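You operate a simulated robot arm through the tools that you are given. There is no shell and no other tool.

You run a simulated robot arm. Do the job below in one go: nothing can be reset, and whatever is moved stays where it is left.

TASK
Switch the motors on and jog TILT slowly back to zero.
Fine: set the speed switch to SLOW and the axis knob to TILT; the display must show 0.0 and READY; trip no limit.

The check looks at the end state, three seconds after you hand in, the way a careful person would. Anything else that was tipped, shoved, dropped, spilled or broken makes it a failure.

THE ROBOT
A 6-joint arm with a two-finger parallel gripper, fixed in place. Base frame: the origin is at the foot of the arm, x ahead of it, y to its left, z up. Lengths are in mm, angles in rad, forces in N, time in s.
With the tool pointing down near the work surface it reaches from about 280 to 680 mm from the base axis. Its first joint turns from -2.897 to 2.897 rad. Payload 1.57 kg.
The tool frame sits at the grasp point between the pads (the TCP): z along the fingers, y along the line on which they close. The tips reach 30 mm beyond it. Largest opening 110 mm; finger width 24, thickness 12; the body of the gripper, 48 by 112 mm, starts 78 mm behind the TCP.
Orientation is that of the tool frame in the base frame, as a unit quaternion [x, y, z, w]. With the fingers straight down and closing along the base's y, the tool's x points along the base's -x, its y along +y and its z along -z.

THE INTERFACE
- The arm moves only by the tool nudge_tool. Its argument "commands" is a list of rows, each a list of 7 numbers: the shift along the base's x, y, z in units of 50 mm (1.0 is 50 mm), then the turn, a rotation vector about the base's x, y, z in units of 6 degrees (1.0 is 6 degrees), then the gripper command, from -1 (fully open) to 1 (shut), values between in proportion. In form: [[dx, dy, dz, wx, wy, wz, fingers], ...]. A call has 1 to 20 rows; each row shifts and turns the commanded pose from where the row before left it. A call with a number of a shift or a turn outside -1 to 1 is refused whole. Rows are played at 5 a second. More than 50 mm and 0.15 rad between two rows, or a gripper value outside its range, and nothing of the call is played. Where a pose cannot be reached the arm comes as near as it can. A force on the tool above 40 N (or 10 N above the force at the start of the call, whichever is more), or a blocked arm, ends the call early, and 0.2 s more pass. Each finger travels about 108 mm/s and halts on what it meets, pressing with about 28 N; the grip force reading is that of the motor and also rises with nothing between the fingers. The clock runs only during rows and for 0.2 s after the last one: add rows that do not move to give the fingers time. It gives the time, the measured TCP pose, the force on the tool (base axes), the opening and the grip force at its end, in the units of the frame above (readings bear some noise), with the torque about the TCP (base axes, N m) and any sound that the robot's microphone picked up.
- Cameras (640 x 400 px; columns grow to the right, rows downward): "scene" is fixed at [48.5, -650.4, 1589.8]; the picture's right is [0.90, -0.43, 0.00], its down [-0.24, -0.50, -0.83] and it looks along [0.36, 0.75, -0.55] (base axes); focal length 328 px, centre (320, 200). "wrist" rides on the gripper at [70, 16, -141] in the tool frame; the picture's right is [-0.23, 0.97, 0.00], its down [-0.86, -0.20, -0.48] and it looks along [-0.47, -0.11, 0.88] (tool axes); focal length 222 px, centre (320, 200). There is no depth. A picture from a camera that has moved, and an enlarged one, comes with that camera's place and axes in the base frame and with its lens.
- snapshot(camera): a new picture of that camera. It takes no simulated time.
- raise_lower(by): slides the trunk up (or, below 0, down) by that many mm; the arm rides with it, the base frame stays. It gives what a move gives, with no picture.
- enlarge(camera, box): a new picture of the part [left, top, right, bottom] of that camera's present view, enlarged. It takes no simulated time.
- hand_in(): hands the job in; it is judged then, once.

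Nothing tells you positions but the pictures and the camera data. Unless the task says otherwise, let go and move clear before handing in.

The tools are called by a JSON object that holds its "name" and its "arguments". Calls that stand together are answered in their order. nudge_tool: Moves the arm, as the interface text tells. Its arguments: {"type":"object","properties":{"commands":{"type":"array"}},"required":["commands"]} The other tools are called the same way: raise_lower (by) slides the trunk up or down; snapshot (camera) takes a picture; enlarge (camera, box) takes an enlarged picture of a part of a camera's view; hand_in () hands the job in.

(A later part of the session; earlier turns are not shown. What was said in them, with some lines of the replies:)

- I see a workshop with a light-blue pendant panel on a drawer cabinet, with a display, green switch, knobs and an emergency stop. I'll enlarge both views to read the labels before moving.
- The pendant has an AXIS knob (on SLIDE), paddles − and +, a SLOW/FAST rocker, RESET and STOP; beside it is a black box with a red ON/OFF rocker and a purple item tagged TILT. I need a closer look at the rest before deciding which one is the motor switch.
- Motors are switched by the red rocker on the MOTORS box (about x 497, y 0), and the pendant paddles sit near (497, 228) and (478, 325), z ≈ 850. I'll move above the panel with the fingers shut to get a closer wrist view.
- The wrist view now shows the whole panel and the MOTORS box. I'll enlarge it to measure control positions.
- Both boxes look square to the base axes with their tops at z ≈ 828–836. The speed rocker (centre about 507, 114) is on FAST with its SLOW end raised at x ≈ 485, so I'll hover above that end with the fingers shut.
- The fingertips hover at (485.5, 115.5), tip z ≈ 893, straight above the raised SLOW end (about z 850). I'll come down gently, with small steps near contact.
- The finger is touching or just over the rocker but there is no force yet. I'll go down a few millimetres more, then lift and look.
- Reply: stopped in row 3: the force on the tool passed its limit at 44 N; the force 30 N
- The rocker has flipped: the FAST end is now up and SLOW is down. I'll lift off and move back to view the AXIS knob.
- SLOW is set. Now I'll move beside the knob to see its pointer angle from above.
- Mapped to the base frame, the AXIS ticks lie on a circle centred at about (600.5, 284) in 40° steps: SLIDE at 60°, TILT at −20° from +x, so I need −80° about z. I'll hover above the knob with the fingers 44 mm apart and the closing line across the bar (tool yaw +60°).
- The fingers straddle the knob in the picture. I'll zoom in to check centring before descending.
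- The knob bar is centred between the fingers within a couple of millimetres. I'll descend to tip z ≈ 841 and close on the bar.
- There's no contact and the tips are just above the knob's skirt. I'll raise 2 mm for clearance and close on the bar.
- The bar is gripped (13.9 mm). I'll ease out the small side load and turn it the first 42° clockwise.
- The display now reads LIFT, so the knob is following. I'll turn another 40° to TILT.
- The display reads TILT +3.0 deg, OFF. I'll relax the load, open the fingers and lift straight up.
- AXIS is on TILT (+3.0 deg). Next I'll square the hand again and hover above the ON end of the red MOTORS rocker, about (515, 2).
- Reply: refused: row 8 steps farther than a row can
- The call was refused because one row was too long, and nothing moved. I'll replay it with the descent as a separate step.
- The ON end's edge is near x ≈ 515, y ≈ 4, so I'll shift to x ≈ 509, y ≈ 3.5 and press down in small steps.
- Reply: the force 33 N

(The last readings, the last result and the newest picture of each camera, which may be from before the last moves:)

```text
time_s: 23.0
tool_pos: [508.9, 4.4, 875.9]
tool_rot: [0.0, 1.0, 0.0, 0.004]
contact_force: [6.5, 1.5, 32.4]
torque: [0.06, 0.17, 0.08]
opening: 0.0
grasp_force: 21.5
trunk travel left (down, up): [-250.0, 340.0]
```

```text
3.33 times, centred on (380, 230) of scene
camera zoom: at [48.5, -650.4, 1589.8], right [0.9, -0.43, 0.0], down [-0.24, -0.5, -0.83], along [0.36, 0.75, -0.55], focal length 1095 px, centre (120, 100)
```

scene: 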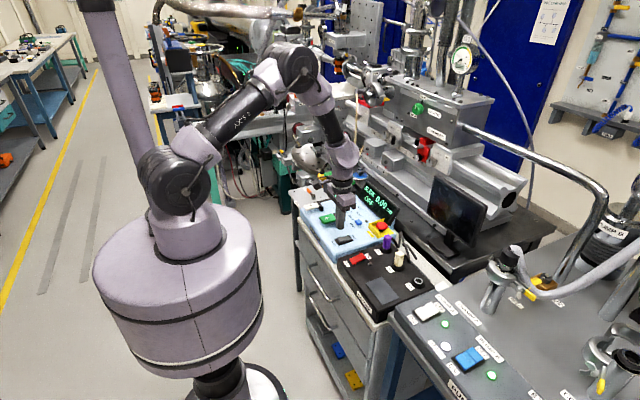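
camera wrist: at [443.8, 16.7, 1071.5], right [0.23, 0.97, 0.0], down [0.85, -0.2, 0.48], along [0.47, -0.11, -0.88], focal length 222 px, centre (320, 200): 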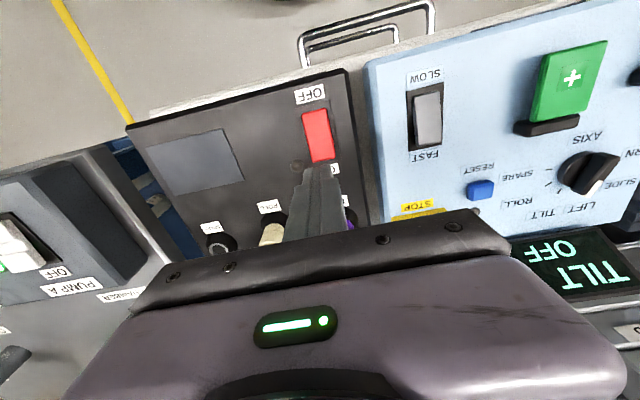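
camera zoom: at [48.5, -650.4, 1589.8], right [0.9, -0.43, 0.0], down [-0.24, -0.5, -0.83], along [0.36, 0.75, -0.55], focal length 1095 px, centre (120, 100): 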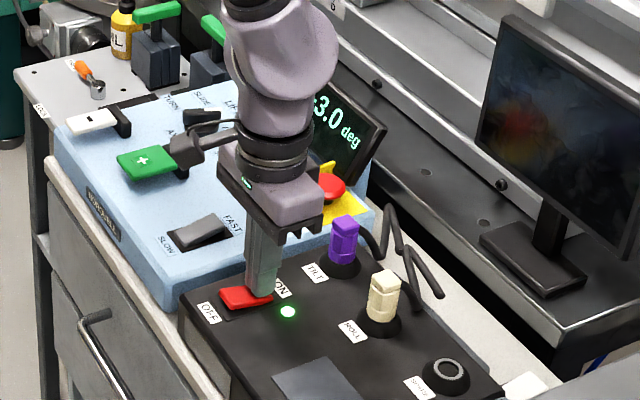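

The MOTORS lamp beside the rocker is now lit green. I'll lift off and read the display.

{"name": "nudge_tool", "arguments": {"commands": [[0, 0, 0.2, 0, 0, 0, 1], [0, 0, 0.6, 0, 0, 0, 1], [0, 0, 0.9, 0, 0, 0, 1], [0, 0.8, 0.5, 0, 0, 0, 1], [0, 0.9, 0, 0, 0, 0, 1], [0, 0.9, 0, 0, 0, 0, 1], [0, 0, 0, 0, 0, 0, 1]]}}

{"name": "enlarge", "arguments": {"camera": "scene", "box": [330, 170, 410, 230]}}

{"name": "enlarge", "arguments": {"camera": "scene", "box": [330, 210, 430, 290]}}

{"name": "snapshot", "arguments": {"camera": "scene"}}

```text
time_s: 24.6
tool_pos: [506.9, 134.4, 982.3]
tool_rot: [-0.001, 1.0, 0.001, 0.002]
contact_force: [-0.1, -0.6, -0.7]
torque: [0.05, -0.01, 0.02]
opening: 0.0
grasp_force: 21.3
trunk travel left (down, up): [-250.0, 340.0]
```

```text
6.67 times, centred on (370, 200) of scene
camera zoom: at [48.5, -650.4, 1589.8], right [0.9, -0.43, 0.0], down [-0.24, -0.5, -0.83], along [0.36, 0.75, -0.55], focal length 2190 px, centre (-13, 200)
```

zoom: 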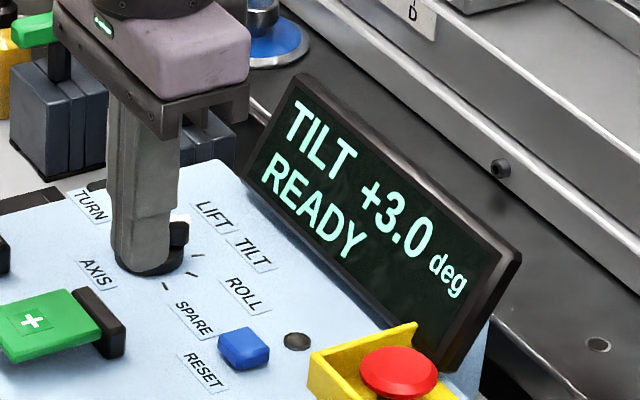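

```text
5.00 times, centred on (380, 250) of scene
camera zoom: at [48.5, -650.4, 1589.8], right [0.9, -0.43, 0.0], down [-0.24, -0.5, -0.83], along [0.36, 0.75, -0.55], focal length 1643 px, centre (20, -50)
```

zoom: 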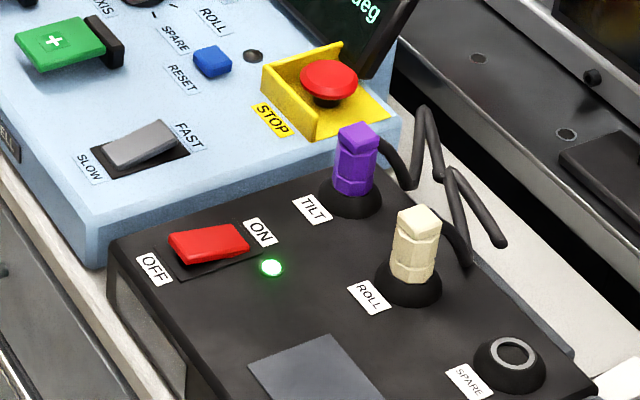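

```text
taken
```

scene: 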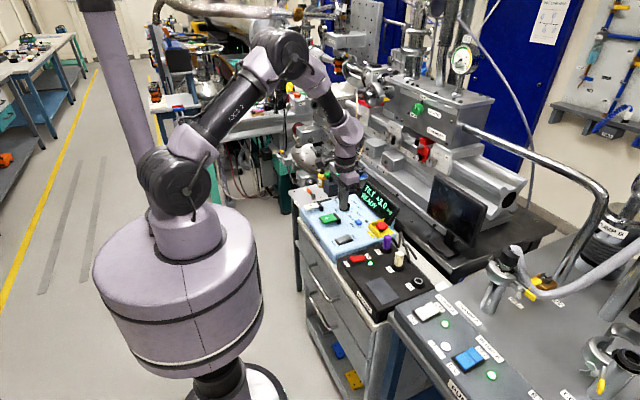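

Display: TILT +3.0 deg READY, lamp green. The − paddle spans x ≈ 447–503 at y ≈ 326 with its top near z 858; I'll hover over its free end.

{"name": "nudge_tool", "arguments": {"commands": [[-0.188, 0.766, 0, 0, 0, 0, 1], [-0.188, 0.766, 0, 0, 0, 0, 1], [-0.188, 0.766, 0, 0, 0, 0, 1], [-0.188, 0.766, 0, 0, 0, 0, 1], [-0.188, 0.766, 0, 0, 0, 0, 1], [0, 0, -0.6, 0, 0, 0, 1], [0, 0, -0.6, 0, 0, 0, 1], [0, 0, 0, 0, 0, 0, 1]]}}

{"name": "enlarge", "arguments": {"camera": "scene", "box": [300, 160, 360, 210]}}

{"name": "enlarge", "arguments": {"camera": "wrist", "box": [220, 80, 420, 220]}}

{"name": "enlarge", "arguments": {"camera": "scene", "box": [330, 170, 410, 230]}}

```text
time_s: 26.4
tool_pos: [459.7, 323.7, 923.0]
tool_rot: [-0.001, 1.0, 0.0, 0.003]
contact_force: [0.0, -0.2, -0.6]
torque: [0.0, 0.01, -0.01]
opening: 0.0
grasp_force: 21.4
trunk travel left (down, up): [-250.0, 340.0]
```

```text
8.00 times, centred on (330, 185) of scene
camera zoom: at [48.5, -650.4, 1589.8], right [0.9, -0.43, 0.0], down [-0.24, -0.5, -0.83], along [0.36, 0.75, -0.55], focal length 2628 px, centre (240, 320)
```

zoom: 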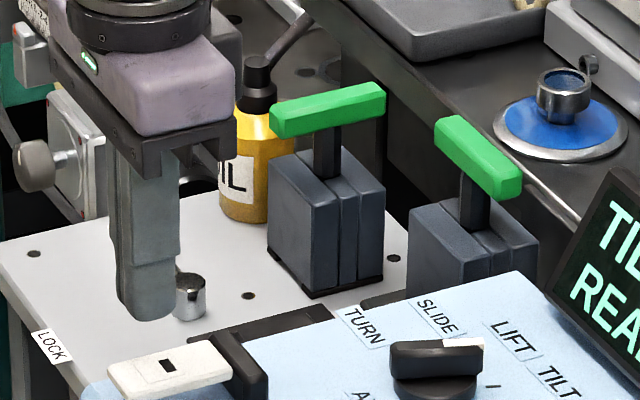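

```text
2.86 times, centred on (320, 150) of wrist
camera zoom: at [390.6, 339.6, 1064.0], right [0.23, 0.97, 0.0], down [0.85, -0.2, 0.48], along [0.47, -0.11, -0.88], focal length 635 px, centre (320, 343)
```

zoom: 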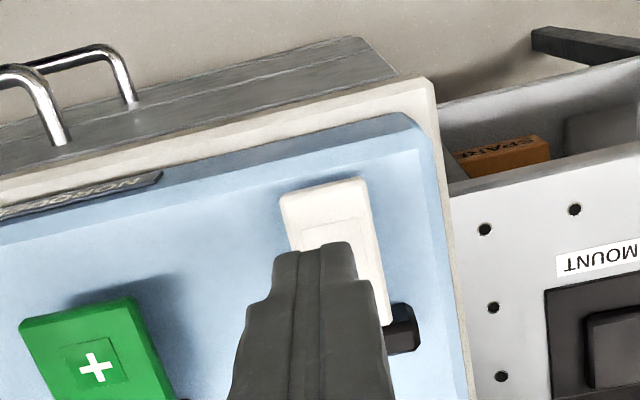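

```text
6.67 times, centred on (370, 200) of scene
camera zoom: at [48.5, -650.4, 1589.8], right [0.9, -0.43, 0.0], down [-0.24, -0.5, -0.83], along [0.36, 0.75, -0.55], focal length 2190 px, centre (-13, 200)
```

zoom: 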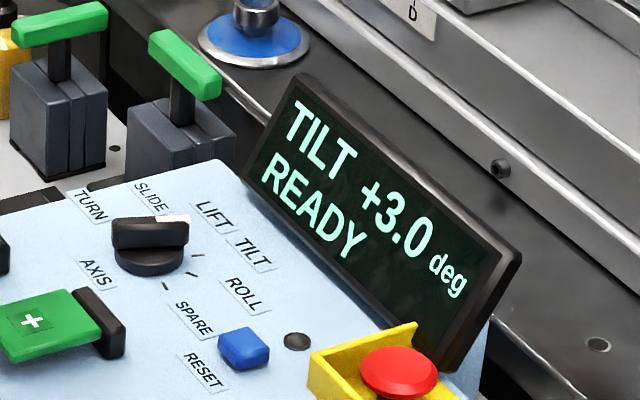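

The tip is about 34 mm above the − paddle's free end, and the display still reads +3.0 READY. I'll come down to just touching it.

{"name": "nudge_tool", "arguments": {"commands": [[0, 0.06, -0.3, 0, 0, 0, 1], [0, 0, -0.26, 0, 0, 0, 1], [0, 0, -0.06, 0, 0, 0, 1], [0, 0, -0.06, 0, 0, 0, 1]]}}

{"name": "enlarge", "arguments": {"camera": "scene", "box": [300, 170, 410, 230]}}

```text
time_s: 27.4
tool_pos: [461.3, 327.6, 888.9]
tool_rot: [0.0, 1.0, 0.0, 0.003]
contact_force: [-0.5, -0.4, 0.1]
torque: [0.01, -0.03, 0.0]
opening: 0.1
grasp_force: 21.4
trunk travel left (down, up): [-250.0, 340.0]
```

```text
5.82 times, centred on (355, 200) of scene
camera zoom: at [48.5, -650.4, 1589.8], right [0.9, -0.43, 0.0], down [-0.24, -0.5, -0.83], along [0.36, 0.75, -0.55], focal length 1912 px, centre (116, 200)
```

zoom: 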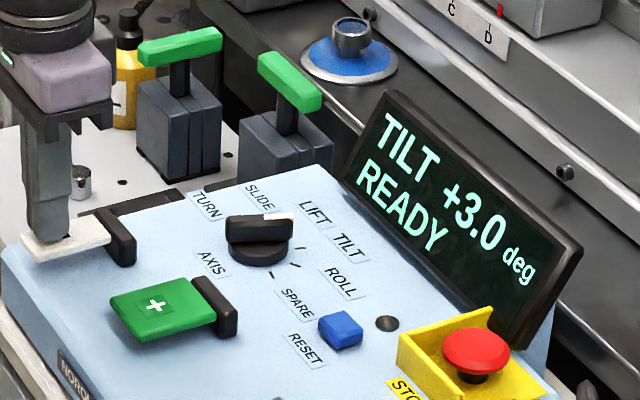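

Almost touching, and the display is unchanged. I'll take one 2 mm step and look again.

{"name": "nudge_tool", "arguments": {"commands": [[0, 0, -0.05, 0, 0, 0, 1]]}}

{"name": "enlarge", "arguments": {"camera": "scene", "box": [300, 170, 410, 230]}}

```text
time_s: 27.8
tool_pos: [461.5, 327.4, 886.2]
tool_rot: [0.0, 1.0, 0.001, 0.002]
contact_force: [-0.3, -0.5, -0.1]
torque: [-0.04, -0.05, 0.0]
opening: 0.0
grasp_force: 20.8
trunk travel left (down, up): [-250.0, 340.0]
```

```text
5.82 times, centred on (355, 200) of scene
camera zoom: at [48.5, -650.4, 1589.8], right [0.9, -0.43, 0.0], down [-0.24, -0.5, -0.83], along [0.36, 0.75, -0.55], focal length 1912 px, centre (116, 200)
```

zoom: 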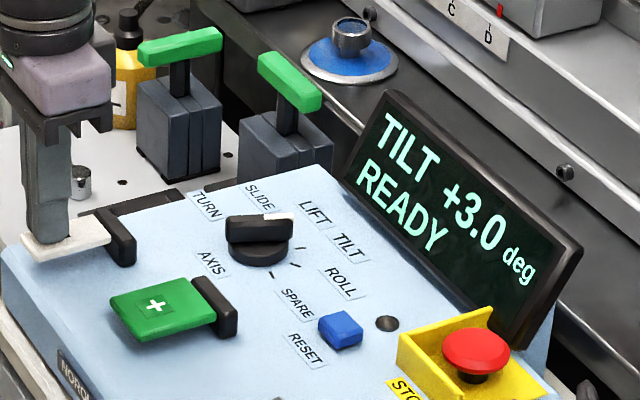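

No contact force yet at tip z ≈ 856. Another 2 mm step.

{"name": "nudge_tool", "arguments": {"commands": [[0, 0, -0.04, 0, 0, 0, 1]]}}

{"name": "enlarge", "arguments": {"camera": "scene", "box": [300, 170, 410, 230]}}

```text
time_s: 28.2
tool_pos: [461.3, 328.1, 884.5]
tool_rot: [0.0, 1.0, 0.001, 0.002]
contact_force: [-0.5, 0.2, 1.1]
torque: [-0.02, -0.04, 0.03]
opening: 0.0
grasp_force: 21.1
trunk travel left (down, up): [-250.0, 340.0]
```

```text
5.82 times, centred on (355, 200) of scene
camera zoom: at [48.5, -650.4, 1589.8], right [0.9, -0.43, 0.0], down [-0.24, -0.5, -0.83], along [0.36, 0.75, -0.55], focal length 1912 px, centre (116, 200)
```

zoom: 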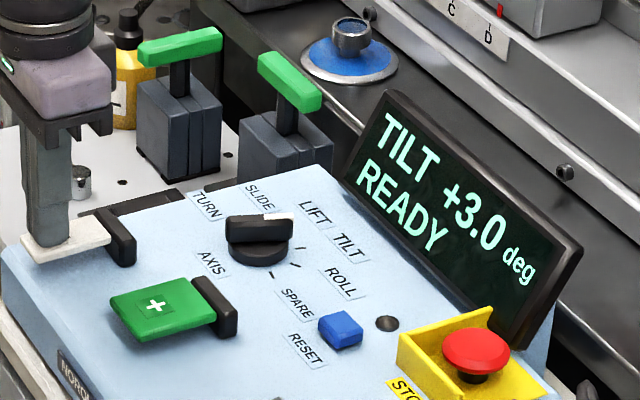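

A slight touch (about 1 N) at tip z ≈ 854.5. I'll press another 2 mm.

{"name": "nudge_tool", "arguments": {"commands": [[0, 0, -0.04, 0, 0, 0, 1]]}}

{"name": "enlarge", "arguments": {"camera": "scene", "box": [300, 170, 410, 230]}}

```text
time_s: 28.6
tool_pos: [460.4, 327.0, 881.4]
tool_rot: [0.001, 1.0, 0.001, 0.001]
contact_force: [0.7, 0.0, 2.9]
torque: [-0.01, -0.07, 0.04]
opening: 0.0
grasp_force: 21.7
trunk travel left (down, up): [-250.0, 340.0]
```

```text
5.82 times, centred on (355, 200) of scene
camera zoom: at [48.5, -650.4, 1589.8], right [0.9, -0.43, 0.0], down [-0.24, -0.5, -0.83], along [0.36, 0.75, -0.55], focal length 1912 px, centre (116, 200)
```

zoom: 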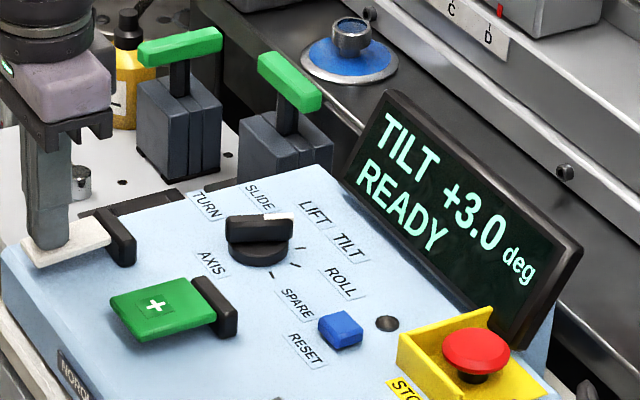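

The force is rising with the spring (2.9 N) and there's no jog yet. I'll press another 2 mm.

{"name": "nudge_tool", "arguments": {"commands": [[0, 0, -0.04, 0, 0, 0, 1]]}}

{"name": "enlarge", "arguments": {"camera": "scene", "box": [300, 170, 410, 230]}}

```text
time_s: 29.0
tool_pos: [461.2, 327.4, 880.0]
tool_rot: [0.0, 1.0, 0.001, 0.002]
contact_force: [0.5, 0.6, 3.1]
torque: [0.01, -0.05, 0.0]
opening: 0.0
grasp_force: 21.2
trunk travel left (down, up): [-250.0, 340.0]
```

```text
5.82 times, centred on (355, 200) of scene
camera zoom: at [48.5, -650.4, 1589.8], right [0.9, -0.43, 0.0], down [-0.24, -0.5, -0.83], along [0.36, 0.75, -0.55], focal length 1912 px, centre (116, 200)
```

zoom: 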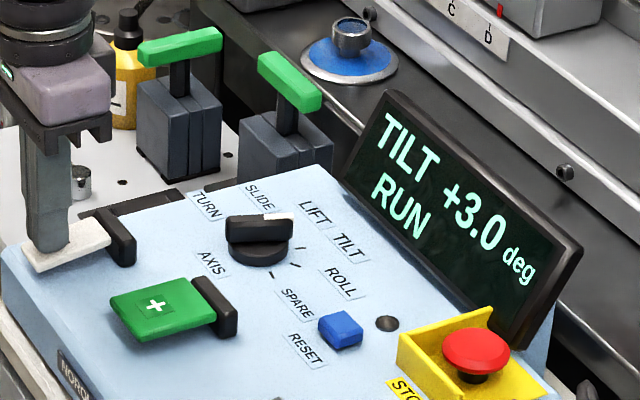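

It has switched to RUN. I'll hold for one row and see which way and how fast the reading changes.

{"name": "nudge_tool", "arguments": {"commands": [[0, 0, 0, 0, 0, 0, 1]]}}

{"name": "enlarge", "arguments": {"camera": "scene", "box": [300, 170, 410, 230]}}

```text
time_s: 29.4
tool_pos: [460.3, 327.7, 880.3]
tool_rot: [0.001, 1.0, 0.001, 0.002]
contact_force: [0.7, 0.0, 2.7]
torque: [-0.02, -0.02, 0.01]
opening: 0.1
grasp_force: 21.6
trunk travel left (down, up): [-250.0, 340.0]
```

```text
5.82 times, centred on (355, 200) of scene
camera zoom: at [48.5, -650.4, 1589.8], right [0.9, -0.43, 0.0], down [-0.24, -0.5, -0.83], along [0.36, 0.75, -0.55], focal length 1912 px, centre (116, 200)
```

zoom: 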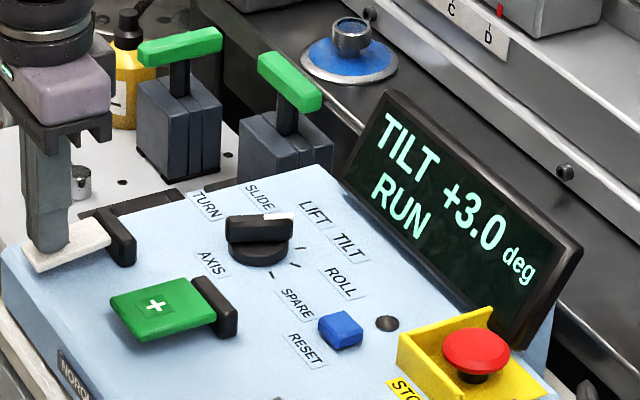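

RUN, but it still shows +3.0 after 0.4 s. I'll hold two more rows.

{"name": "nudge_tool", "arguments": {"commands": [[0, 0, 0, 0, 0, 0, 1], [0, 0, 0, 0, 0, 0, 1]]}}

{"name": "enlarge", "arguments": {"camera": "scene", "box": [300, 170, 410, 230]}}

```text
time_s: 30.0
tool_pos: [461.0, 326.0, 879.1]
tool_rot: [0.0, 1.0, 0.001, 0.002]
contact_force: [0.4, 0.6, 3.8]
torque: [-0.02, -0.03, -0.03]
opening: 0.0
grasp_force: 21.7
trunk travel left (down, up): [-250.0, 340.0]
```

```text
5.82 times, centred on (355, 200) of scene
camera zoom: at [48.5, -650.4, 1589.8], right [0.9, -0.43, 0.0], down [-0.24, -0.5, -0.83], along [0.36, 0.75, -0.55], focal length 1912 px, centre (116, 200)
```

zoom: 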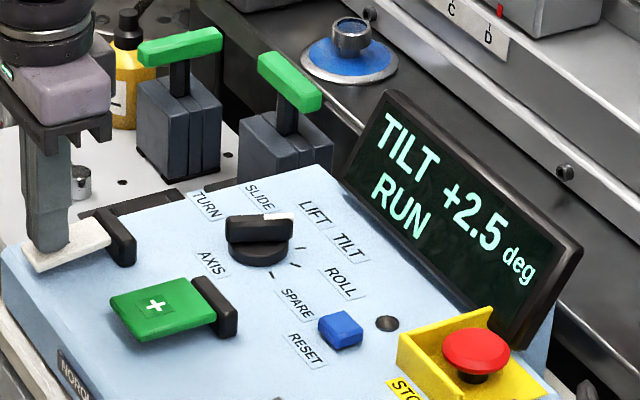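

It has dropped to +2.5, so the − direction is right. I'll hold one more row to gauge the rate.

{"name": "nudge_tool", "arguments": {"commands": [[0, 0, 0, 0, 0, 0, 1]]}}

{"name": "enlarge", "arguments": {"camera": "scene", "box": [300, 170, 410, 230]}}

```text
time_s: 30.4
tool_pos: [460.5, 327.2, 878.4]
tool_rot: [0.0, 1.0, 0.001, 0.003]
contact_force: [-0.6, 0.0, 2.2]
torque: [0.0, -0.07, 0.03]
opening: 0.0
grasp_force: 21.4
trunk travel left (down, up): [-250.0, 340.0]
```

```text
5.82 times, centred on (355, 200) of scene
camera zoom: at [48.5, -650.4, 1589.8], right [0.9, -0.43, 0.0], down [-0.24, -0.5, -0.83], along [0.36, 0.75, -0.55], focal length 1912 px, centre (116, 200)
```

zoom: 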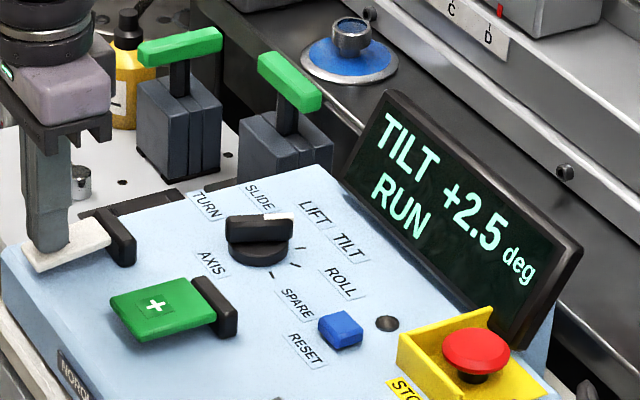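

The reading seems to move in 0.5 deg steps. I'll keep holding and check every 0.4 s.

{"name": "nudge_tool", "arguments": {"commands": [[0, 0, 0, 0, 0, 0, 1]]}}

{"name": "enlarge", "arguments": {"camera": "scene", "box": [300, 170, 410, 230]}}

```text
time_s: 30.8
tool_pos: [460.0, 327.7, 879.7]
tool_rot: [-0.001, 1.0, 0.001, 0.003]
contact_force: [-0.1, 0.2, 3.7]
torque: [0.03, -0.03, 0.03]
opening: 0.0
grasp_force: 21.5
trunk travel left (down, up): [-250.0, 340.0]
```

```text
5.82 times, centred on (355, 200) of scene
camera zoom: at [48.5, -650.4, 1589.8], right [0.9, -0.43, 0.0], down [-0.24, -0.5, -0.83], along [0.36, 0.75, -0.55], focal length 1912 px, centre (116, 200)
```

zoom: 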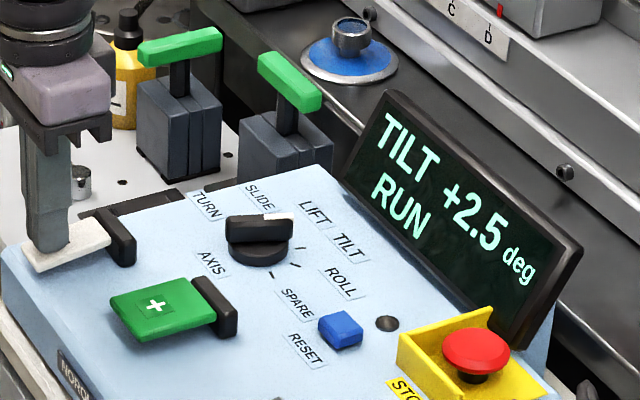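

Still +2.5 and RUN at 30.8 s. I'll keep holding.

{"name": "nudge_tool", "arguments": {"commands": [[0, 0, 0, 0, 0, 0, 1]]}}

{"name": "enlarge", "arguments": {"camera": "scene", "box": [300, 170, 410, 230]}}

```text
time_s: 31.2
tool_pos: [460.4, 327.2, 879.9]
tool_rot: [0.0, 1.0, 0.002, 0.003]
contact_force: [0.6, 0.3, 2.7]
torque: [0.01, -0.06, -0.04]
opening: 0.0
grasp_force: 21.3
trunk travel left (down, up): [-250.0, 340.0]
```

```text
5.82 times, centred on (355, 200) of scene
camera zoom: at [48.5, -650.4, 1589.8], right [0.9, -0.43, 0.0], down [-0.24, -0.5, -0.83], along [0.36, 0.75, -0.55], focal length 1912 px, centre (116, 200)
```

zoom: 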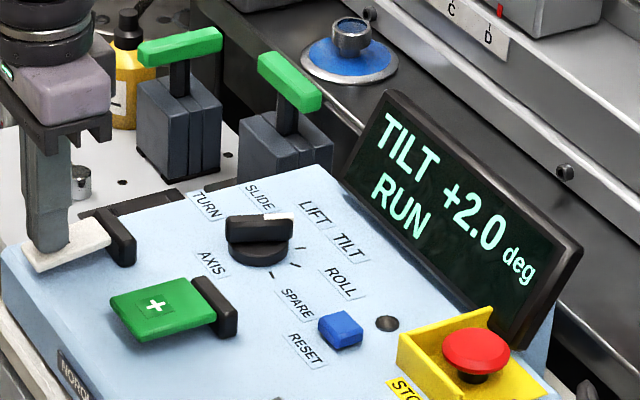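

+2.0 now, roughly 0.5 deg per 1–1.5 s. I'll keep sampling to pin down the rate.

{"name": "nudge_tool", "arguments": {"commands": [[0, 0, 0, 0, 0, 0, 1]]}}

{"name": "enlarge", "arguments": {"camera": "scene", "box": [340, 175, 410, 225]}}

```text
time_s: 31.6
tool_pos: [461.7, 327.3, 880.2]
tool_rot: [0.001, 1.0, 0.001, 0.003]
contact_force: [-0.3, 0.0, 2.5]
torque: [-0.02, -0.03, 0.0]
opening: 0.0
grasp_force: 21.6
trunk travel left (down, up): [-250.0, 340.0]
```

```text
8.00 times, centred on (375, 200) of scene
camera zoom: at [48.5, -650.4, 1589.8], right [0.9, -0.43, 0.0], down [-0.24, -0.5, -0.83], along [0.36, 0.75, -0.55], focal length 2628 px, centre (-120, 200)
```

zoom: 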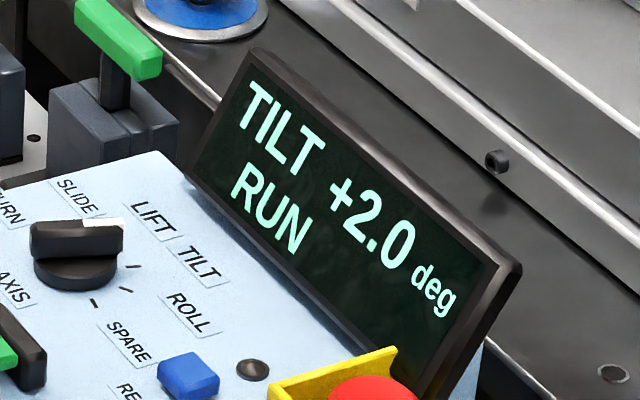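

+2.0 at 31.6 s. I'll keep holding.

{"name": "nudge_tool", "arguments": {"commands": [[0, 0, 0, 0, 0, 0, 1]]}}

{"name": "enlarge", "arguments": {"camera": "scene", "box": [340, 175, 410, 225]}}

```text
time_s: 32.0
tool_pos: [460.2, 328.1, 878.1]
tool_rot: [-0.001, 1.0, 0.0, 0.003]
contact_force: [-0.6, 0.1, 2.8]
torque: [0.01, -0.02, -0.01]
opening: 0.0
grasp_force: 21.6
trunk travel left (down, up): [-250.0, 340.0]
```

```text
8.00 times, centred on (375, 200) of scene
camera zoom: at [48.5, -650.4, 1589.8], right [0.9, -0.43, 0.0], down [-0.24, -0.5, -0.83], along [0.36, 0.75, -0.55], focal length 2628 px, centre (-120, 200)
```

zoom: 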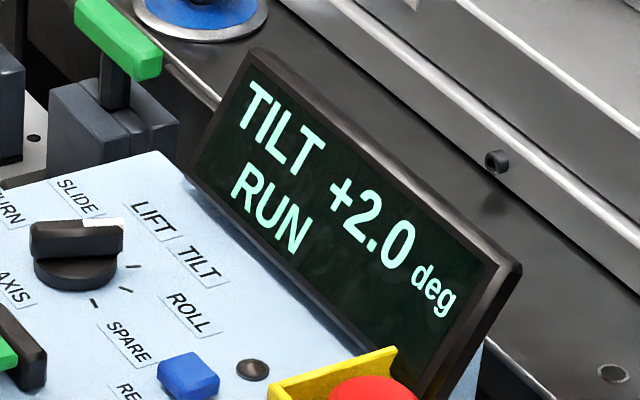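

Still +2.0 at 32.0 s. Another hold.

{"name": "nudge_tool", "arguments": {"commands": [[0, 0, 0, 0, 0, 0, 1]]}}

{"name": "enlarge", "arguments": {"camera": "scene", "box": [340, 175, 410, 225]}}

```text
time_s: 32.4
tool_pos: [459.1, 328.2, 879.8]
tool_rot: [0.0, 1.0, 0.0, 0.002]
contact_force: [-0.2, 0.5, 2.7]
torque: [0.01, -0.04, 0.0]
opening: 0.0
grasp_force: 21.3
trunk travel left (down, up): [-250.0, 340.0]
```

```text
8.00 times, centred on (375, 200) of scene
camera zoom: at [48.5, -650.4, 1589.8], right [0.9, -0.43, 0.0], down [-0.24, -0.5, -0.83], along [0.36, 0.75, -0.55], focal length 2628 px, centre (-120, 200)
```

zoom: 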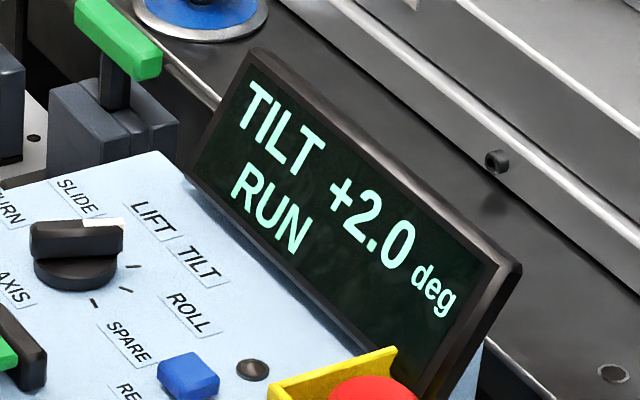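

Still +2.0 at 32.4 s. I'll keep holding.

{"name": "nudge_tool", "arguments": {"commands": [[0, 0, 0, 0, 0, 0, 1]]}}

{"name": "enlarge", "arguments": {"camera": "scene", "box": [340, 175, 410, 225]}}

```text
time_s: 32.8
tool_pos: [460.9, 327.9, 880.5]
tool_rot: [0.0, 1.0, 0.001, 0.003]
contact_force: [-0.4, 0.3, 2.8]
torque: [0.0, -0.03, 0.0]
opening: 0.0
grasp_force: 21.2
trunk travel left (down, up): [-250.0, 340.0]
```

```text
8.00 times, centred on (375, 200) of scene
camera zoom: at [48.5, -650.4, 1589.8], right [0.9, -0.43, 0.0], down [-0.24, -0.5, -0.83], along [0.36, 0.75, -0.55], focal length 2628 px, centre (-120, 200)
```

zoom: 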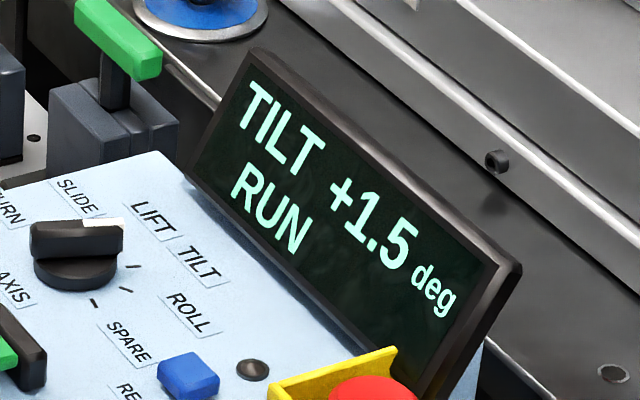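

+1.5 at 32.8 s. I'll hold for about 1 s (still far from zero) and then sample again.

{"name": "nudge_tool", "arguments": {"commands": [[0, 0, 0, 0, 0, 0, 1], [0, 0, 0, 0, 0, 0, 1], [0, 0, 0, 0, 0, 0, 1]]}}

{"name": "enlarge", "arguments": {"camera": "scene", "box": [340, 175, 410, 225]}}

```text
time_s: 33.6
tool_pos: [460.3, 327.2, 879.2]
tool_rot: [0.0, 1.0, 0.001, 0.003]
contact_force: [-1.6, 0.1, 3.5]
torque: [0.02, -0.04, 0.02]
opening: 0.0
grasp_force: 21.5
trunk travel left (down, up): [-250.0, 340.0]
```

```text
8.00 times, centred on (375, 200) of scene
camera zoom: at [48.5, -650.4, 1589.8], right [0.9, -0.43, 0.0], down [-0.24, -0.5, -0.83], along [0.36, 0.75, -0.55], focal length 2628 px, centre (-120, 200)
```

zoom: 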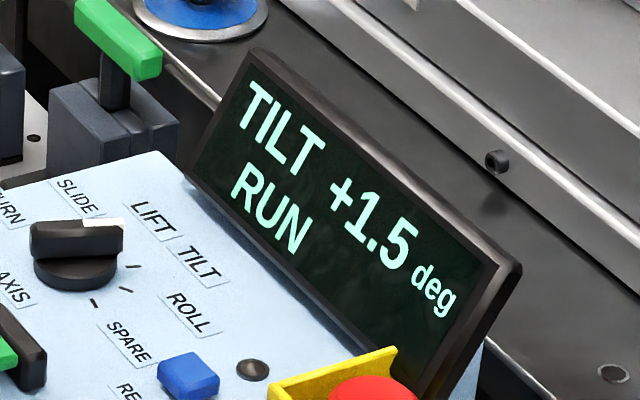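

+1.5 at 33.6 s. I'll sample again.

{"name": "nudge_tool", "arguments": {"commands": [[0, 0, 0, 0, 0, 0, 1]]}}

{"name": "enlarge", "arguments": {"camera": "scene", "box": [340, 175, 410, 225]}}

```text
time_s: 34.0
tool_pos: [461.4, 328.8, 880.2]
tool_rot: [0.0, 1.0, 0.001, 0.002]
contact_force: [-0.4, 0.2, 2.1]
torque: [0.01, -0.01, -0.01]
opening: 0.1
grasp_force: 21.3
trunk travel left (down, up): [-250.0, 340.0]
```

```text
8.00 times, centred on (375, 200) of scene
camera zoom: at [48.5, -650.4, 1589.8], right [0.9, -0.43, 0.0], down [-0.24, -0.5, -0.83], along [0.36, 0.75, -0.55], focal length 2628 px, centre (-120, 200)
```

zoom: 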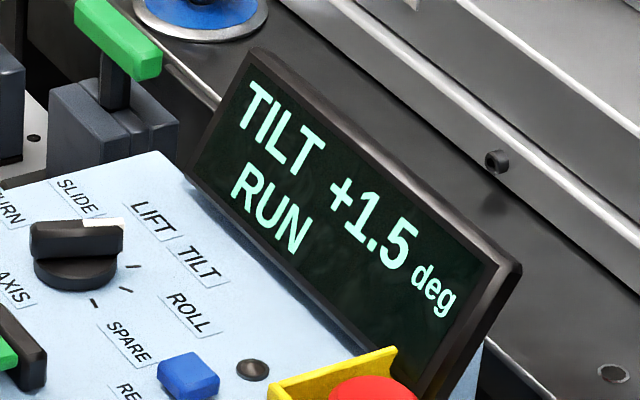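

Still +1.5 at 34.0 s. Another sample.

{"name": "nudge_tool", "arguments": {"commands": [[0, 0, 0, 0, 0, 0, 1]]}}

{"name": "enlarge", "arguments": {"camera": "scene", "box": [340, 175, 410, 225]}}

```text
time_s: 34.4
tool_pos: [460.8, 328.2, 879.1]
tool_rot: [-0.001, 1.0, 0.001, 0.003]
contact_force: [-1.0, -0.1, 3.1]
torque: [0.02, -0.04, -0.01]
opening: 0.1
grasp_force: 21.4
trunk travel left (down, up): [-250.0, 340.0]
```

```text
8.00 times, centred on (375, 200) of scene
camera zoom: at [48.5, -650.4, 1589.8], right [0.9, -0.43, 0.0], down [-0.24, -0.5, -0.83], along [0.36, 0.75, -0.55], focal length 2628 px, centre (-120, 200)
```

zoom: 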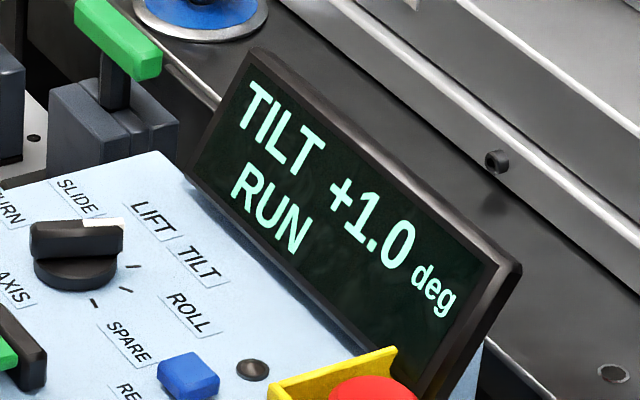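

+1.0, with steps every ~1.5–1.6 s (about 0.33 deg/s, display rounded to 0.5). I'll hold for 1 s and then sample around the next change.

{"name": "nudge_tool", "arguments": {"commands": [[0, 0, 0, 0, 0, 0, 1], [0, 0, 0, 0, 0, 0, 1], [0, 0, 0, 0, 0, 0, 1], [0, 0, 0, 0, 0, 0, 1]]}}

{"name": "enlarge", "arguments": {"camera": "scene", "box": [340, 175, 410, 225]}}

```text
time_s: 35.4
tool_pos: [459.6, 327.9, 878.7]
tool_rot: [0.0, 1.0, 0.001, 0.002]
contact_force: [0.2, -0.3, 2.9]
torque: [0.03, -0.03, 0.03]
opening: 0.1
grasp_force: 21.0
trunk travel left (down, up): [-250.0, 340.0]
```

```text
8.00 times, centred on (375, 200) of scene
camera zoom: at [48.5, -650.4, 1589.8], right [0.9, -0.43, 0.0], down [-0.24, -0.5, -0.83], along [0.36, 0.75, -0.55], focal length 2628 px, centre (-120, 200)
```

zoom: 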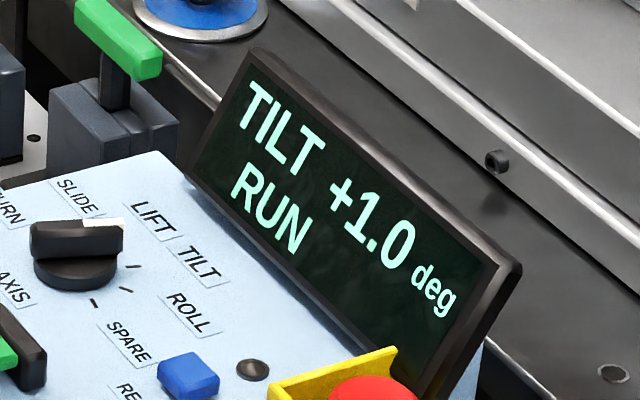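

+1.0 at 35.4 s. I'll sample every 0.4 s now.

{"name": "nudge_tool", "arguments": {"commands": [[0, 0, 0, 0, 0, 0, 1]]}}

{"name": "enlarge", "arguments": {"camera": "scene", "box": [340, 175, 410, 225]}}

```text
time_s: 35.8
tool_pos: [461.4, 328.1, 880.6]
tool_rot: [0.0, 1.0, 0.001, 0.002]
contact_force: [-0.2, -1.2, 3.4]
torque: [0.01, -0.02, 0.0]
opening: 0.0
grasp_force: 21.0
trunk travel left (down, up): [-250.0, 340.0]
```

```text
8.00 times, centred on (375, 200) of scene
camera zoom: at [48.5, -650.4, 1589.8], right [0.9, -0.43, 0.0], down [-0.24, -0.5, -0.83], along [0.36, 0.75, -0.55], focal length 2628 px, centre (-120, 200)
```

zoom: 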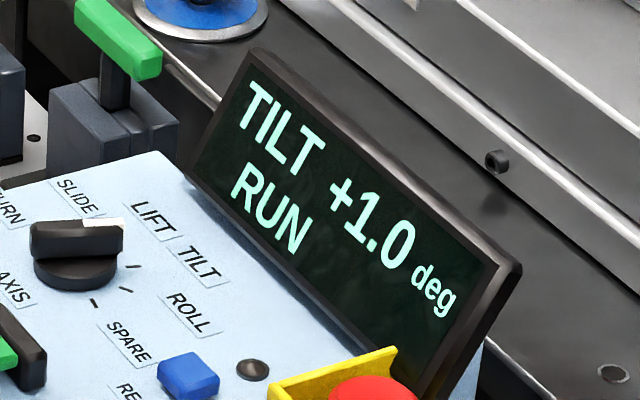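

Still +1.0 at 35.8 s. One more.

{"name": "nudge_tool", "arguments": {"commands": [[0, 0, 0, 0, 0, 0, 1]]}}

{"name": "enlarge", "arguments": {"camera": "scene", "box": [340, 175, 410, 225]}}

```text
time_s: 36.2
tool_pos: [460.7, 327.5, 879.1]
tool_rot: [0.0, 1.0, 0.001, 0.003]
contact_force: [-0.1, 1.1, 3.2]
torque: [0.0, -0.01, 0.0]
opening: 0.0
grasp_force: 20.6
trunk travel left (down, up): [-250.0, 340.0]
```

```text
8.00 times, centred on (375, 200) of scene
camera zoom: at [48.5, -650.4, 1589.8], right [0.9, -0.43, 0.0], down [-0.24, -0.5, -0.83], along [0.36, 0.75, -0.55], focal length 2628 px, centre (-120, 200)
```

zoom: 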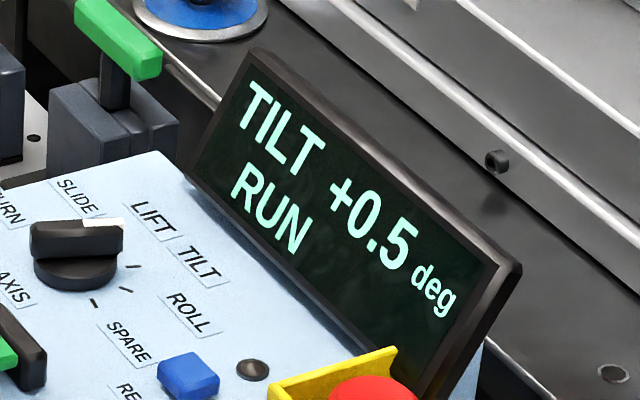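

+0.5 at 36.2 s, and the period is about 1.6 s, so the reading should turn to 0.0 near 37.6 s with true zero near 38.4 s. I'll hold to about 37.4 s and look.

{"name": "nudge_tool", "arguments": {"commands": [[0, 0, 0, 0, 0, 0, 1], [0, 0, 0, 0, 0, 0, 1], [0, 0, 0, 0, 0, 0, 1], [0, 0, 0, 0, 0, 0, 1], [0, 0, 0, 0, 0, 0, 1]]}}

{"name": "enlarge", "arguments": {"camera": "scene", "box": [340, 175, 410, 225]}}

```text
time_s: 37.4
tool_pos: [460.6, 327.4, 879.7]
tool_rot: [0.0, 1.0, 0.001, 0.002]
contact_force: [-0.8, -1.1, 3.4]
torque: [0.03, -0.04, 0.01]
opening: 0.0
grasp_force: 21.7
trunk travel left (down, up): [-250.0, 340.0]
```

```text
8.00 times, centred on (375, 200) of scene
camera zoom: at [48.5, -650.4, 1589.8], right [0.9, -0.43, 0.0], down [-0.24, -0.5, -0.83], along [0.36, 0.75, -0.55], focal length 2628 px, centre (-120, 200)
```

zoom: 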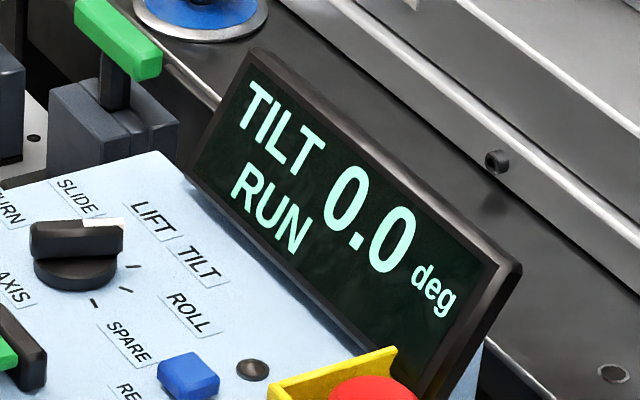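

It reads 0.0 at 37.4 s and has only just rolled over, so true zero should be about 0.7 s later. I'll hold three rows and then lift off smartly.

{"name": "nudge_tool", "arguments": {"commands": [[0, 0, 0, 0, 0, 0, 1], [0, 0, 0, 0, 0, 0, 1], [0, 0, 0, 0, 0, 0, 1], [0, 0, 0.5, 0, 0, 0, 1], [0, 0, 0.8, 0, 0, 0, 1], [0, 0, 0.8, 0, 0, 0, 1], [0, 0, 0, 0, 0, 0, 1]]}}

{"name": "enlarge", "arguments": {"camera": "scene", "box": [300, 170, 410, 230]}}

{"name": "snapshot", "arguments": {"camera": "scene"}}

```text
time_s: 39.0
tool_pos: [460.3, 327.6, 984.5]
tool_rot: [0.0, 1.0, 0.001, 0.001]
contact_force: [0.3, 0.8, -0.9]
torque: [-0.02, -0.01, 0.04]
opening: 0.1
grasp_force: 20.9
trunk travel left (down, up): [-250.0, 340.0]
```

```text
5.82 times, centred on (355, 200) of scene
camera zoom: at [48.5, -650.4, 1589.8], right [0.9, -0.43, 0.0], down [-0.24, -0.5, -0.83], along [0.36, 0.75, -0.55], focal length 1912 px, centre (116, 200)
```

zoom: 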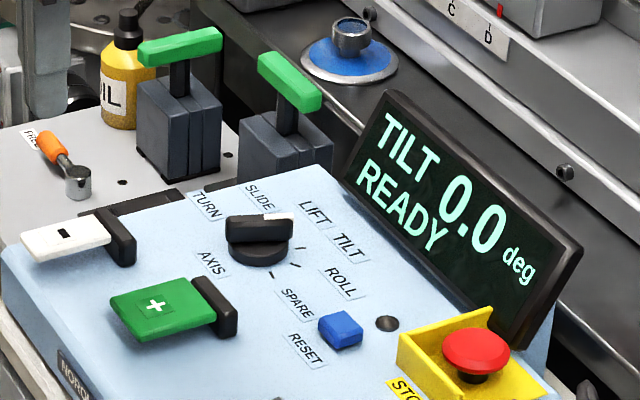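

```text
taken
```

scene: 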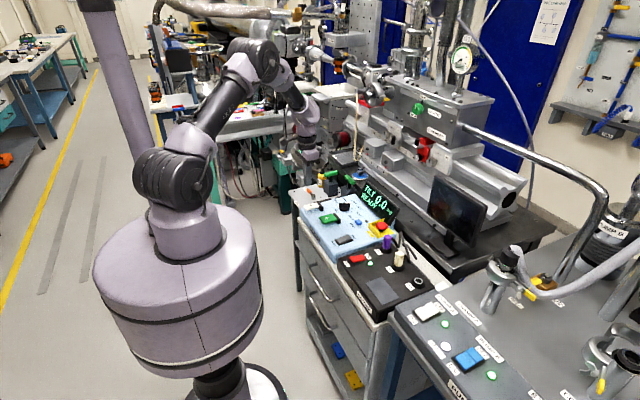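

The display shows TILT 0.0 deg READY. I'll move the arm back clear toward its starting place and do a final check of all the controls.

{"name": "nudge_tool", "arguments": {"commands": [[-0.3, 0, 0.8, 0, 0, 0, 1], [-0.4, 0, 0.8, 0, 0, 0, 1], [-0.4, 0, 0.6, 0, 0, 0, 0.5], [-0.4, 0, 0.3, 0, 0, 0, 0], [0, 0, 0, 0, 0, 0, 0], [0, 0, 0, 0, 0, 0, 0], [0, 0, 0, 0, 0, 0, 0], [0, 0, 0, 0, 0, 0, 0]]}}

{"name": "enlarge", "arguments": {"camera": "scene", "box": [290, 160, 410, 240]}}

{"name": "enlarge", "arguments": {"camera": "scene", "box": [320, 200, 440, 290]}}

{"name": "enlarge", "arguments": {"camera": "scene", "box": [280, 20, 480, 180]}}

```text
time_s: 40.8
tool_pos: [387.3, 328.2, 1109.0]
tool_rot: [0.0, 1.0, 0.001, 0.001]
contact_force: [0.3, -0.2, 0.0]
torque: [-0.01, 0.02, -0.02]
opening: 54.9
grasp_force: 0.0
trunk travel left (down, up): [-250.0, 340.0]
```

```text
5.00 times, centred on (350, 200) of scene
camera zoom: at [48.5, -650.4, 1589.8], right [0.9, -0.43, 0.0], down [-0.24, -0.5, -0.83], along [0.36, 0.75, -0.55], focal length 1643 px, centre (170, 200)
```

zoom: 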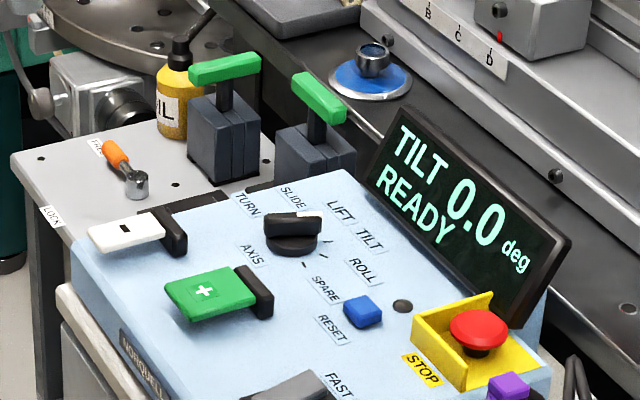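

```text
4.44 times, centred on (380, 245) of scene
camera zoom: at [48.5, -650.4, 1589.8], right [0.9, -0.43, 0.0], down [-0.24, -0.5, -0.83], along [0.36, 0.75, -0.55], focal length 1460 px, centre (53, 0)
```

zoom: 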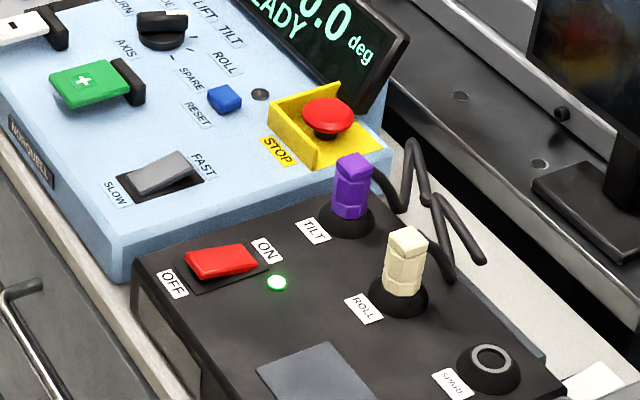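

```text
2.50 times, centred on (380, 100) of scene
camera zoom: at [48.5, -650.4, 1589.8], right [0.9, -0.43, 0.0], down [-0.24, -0.5, -0.83], along [0.36, 0.75, -0.55], focal length 821 px, centre (170, 450)
```

zoom: 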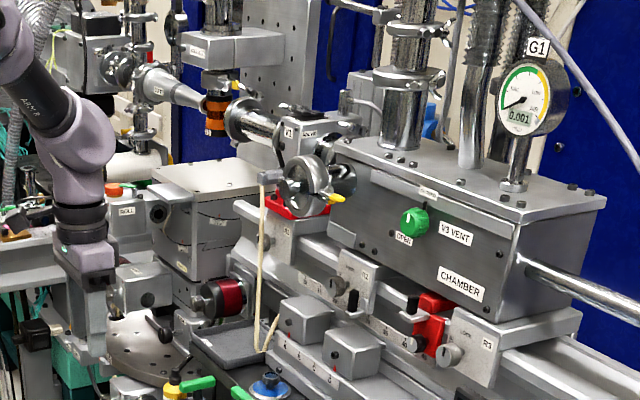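

Motors are on (lamp green), the speed switch is on SLOW, the AXIS knob is on TILT, and the display shows TILT 0.0 deg READY. The arm is clear and nothing else looks disturbed, so I'm handing in.

{"name": "hand_in", "arguments": {}}

```text
The job is handed in.
```

The job is handed in. The motors are on and TILT has been jogged back to zero; when I last looked, the display read "TILT 0.0 deg READY".

- **Speed:** I set the switch to SLOW before any jogging.
- **Axis:** the knob went from SLIDE to TILT, where the display read +3.0 deg.
- **Motors:** the red rocker is ON and its lamp is green.
- **Jog:** I held the − paddle until the reading reached 0.0, then let go. The display only ever showed RUN and READY, with no limit message. It reads in 0.5 deg steps, so I timed the release for the middle of the 0.0 range.

I saw nothing else knocked or moved in the final pictures, and the arm is back near its starting position, clear of the panel. I don't have the result of the check.
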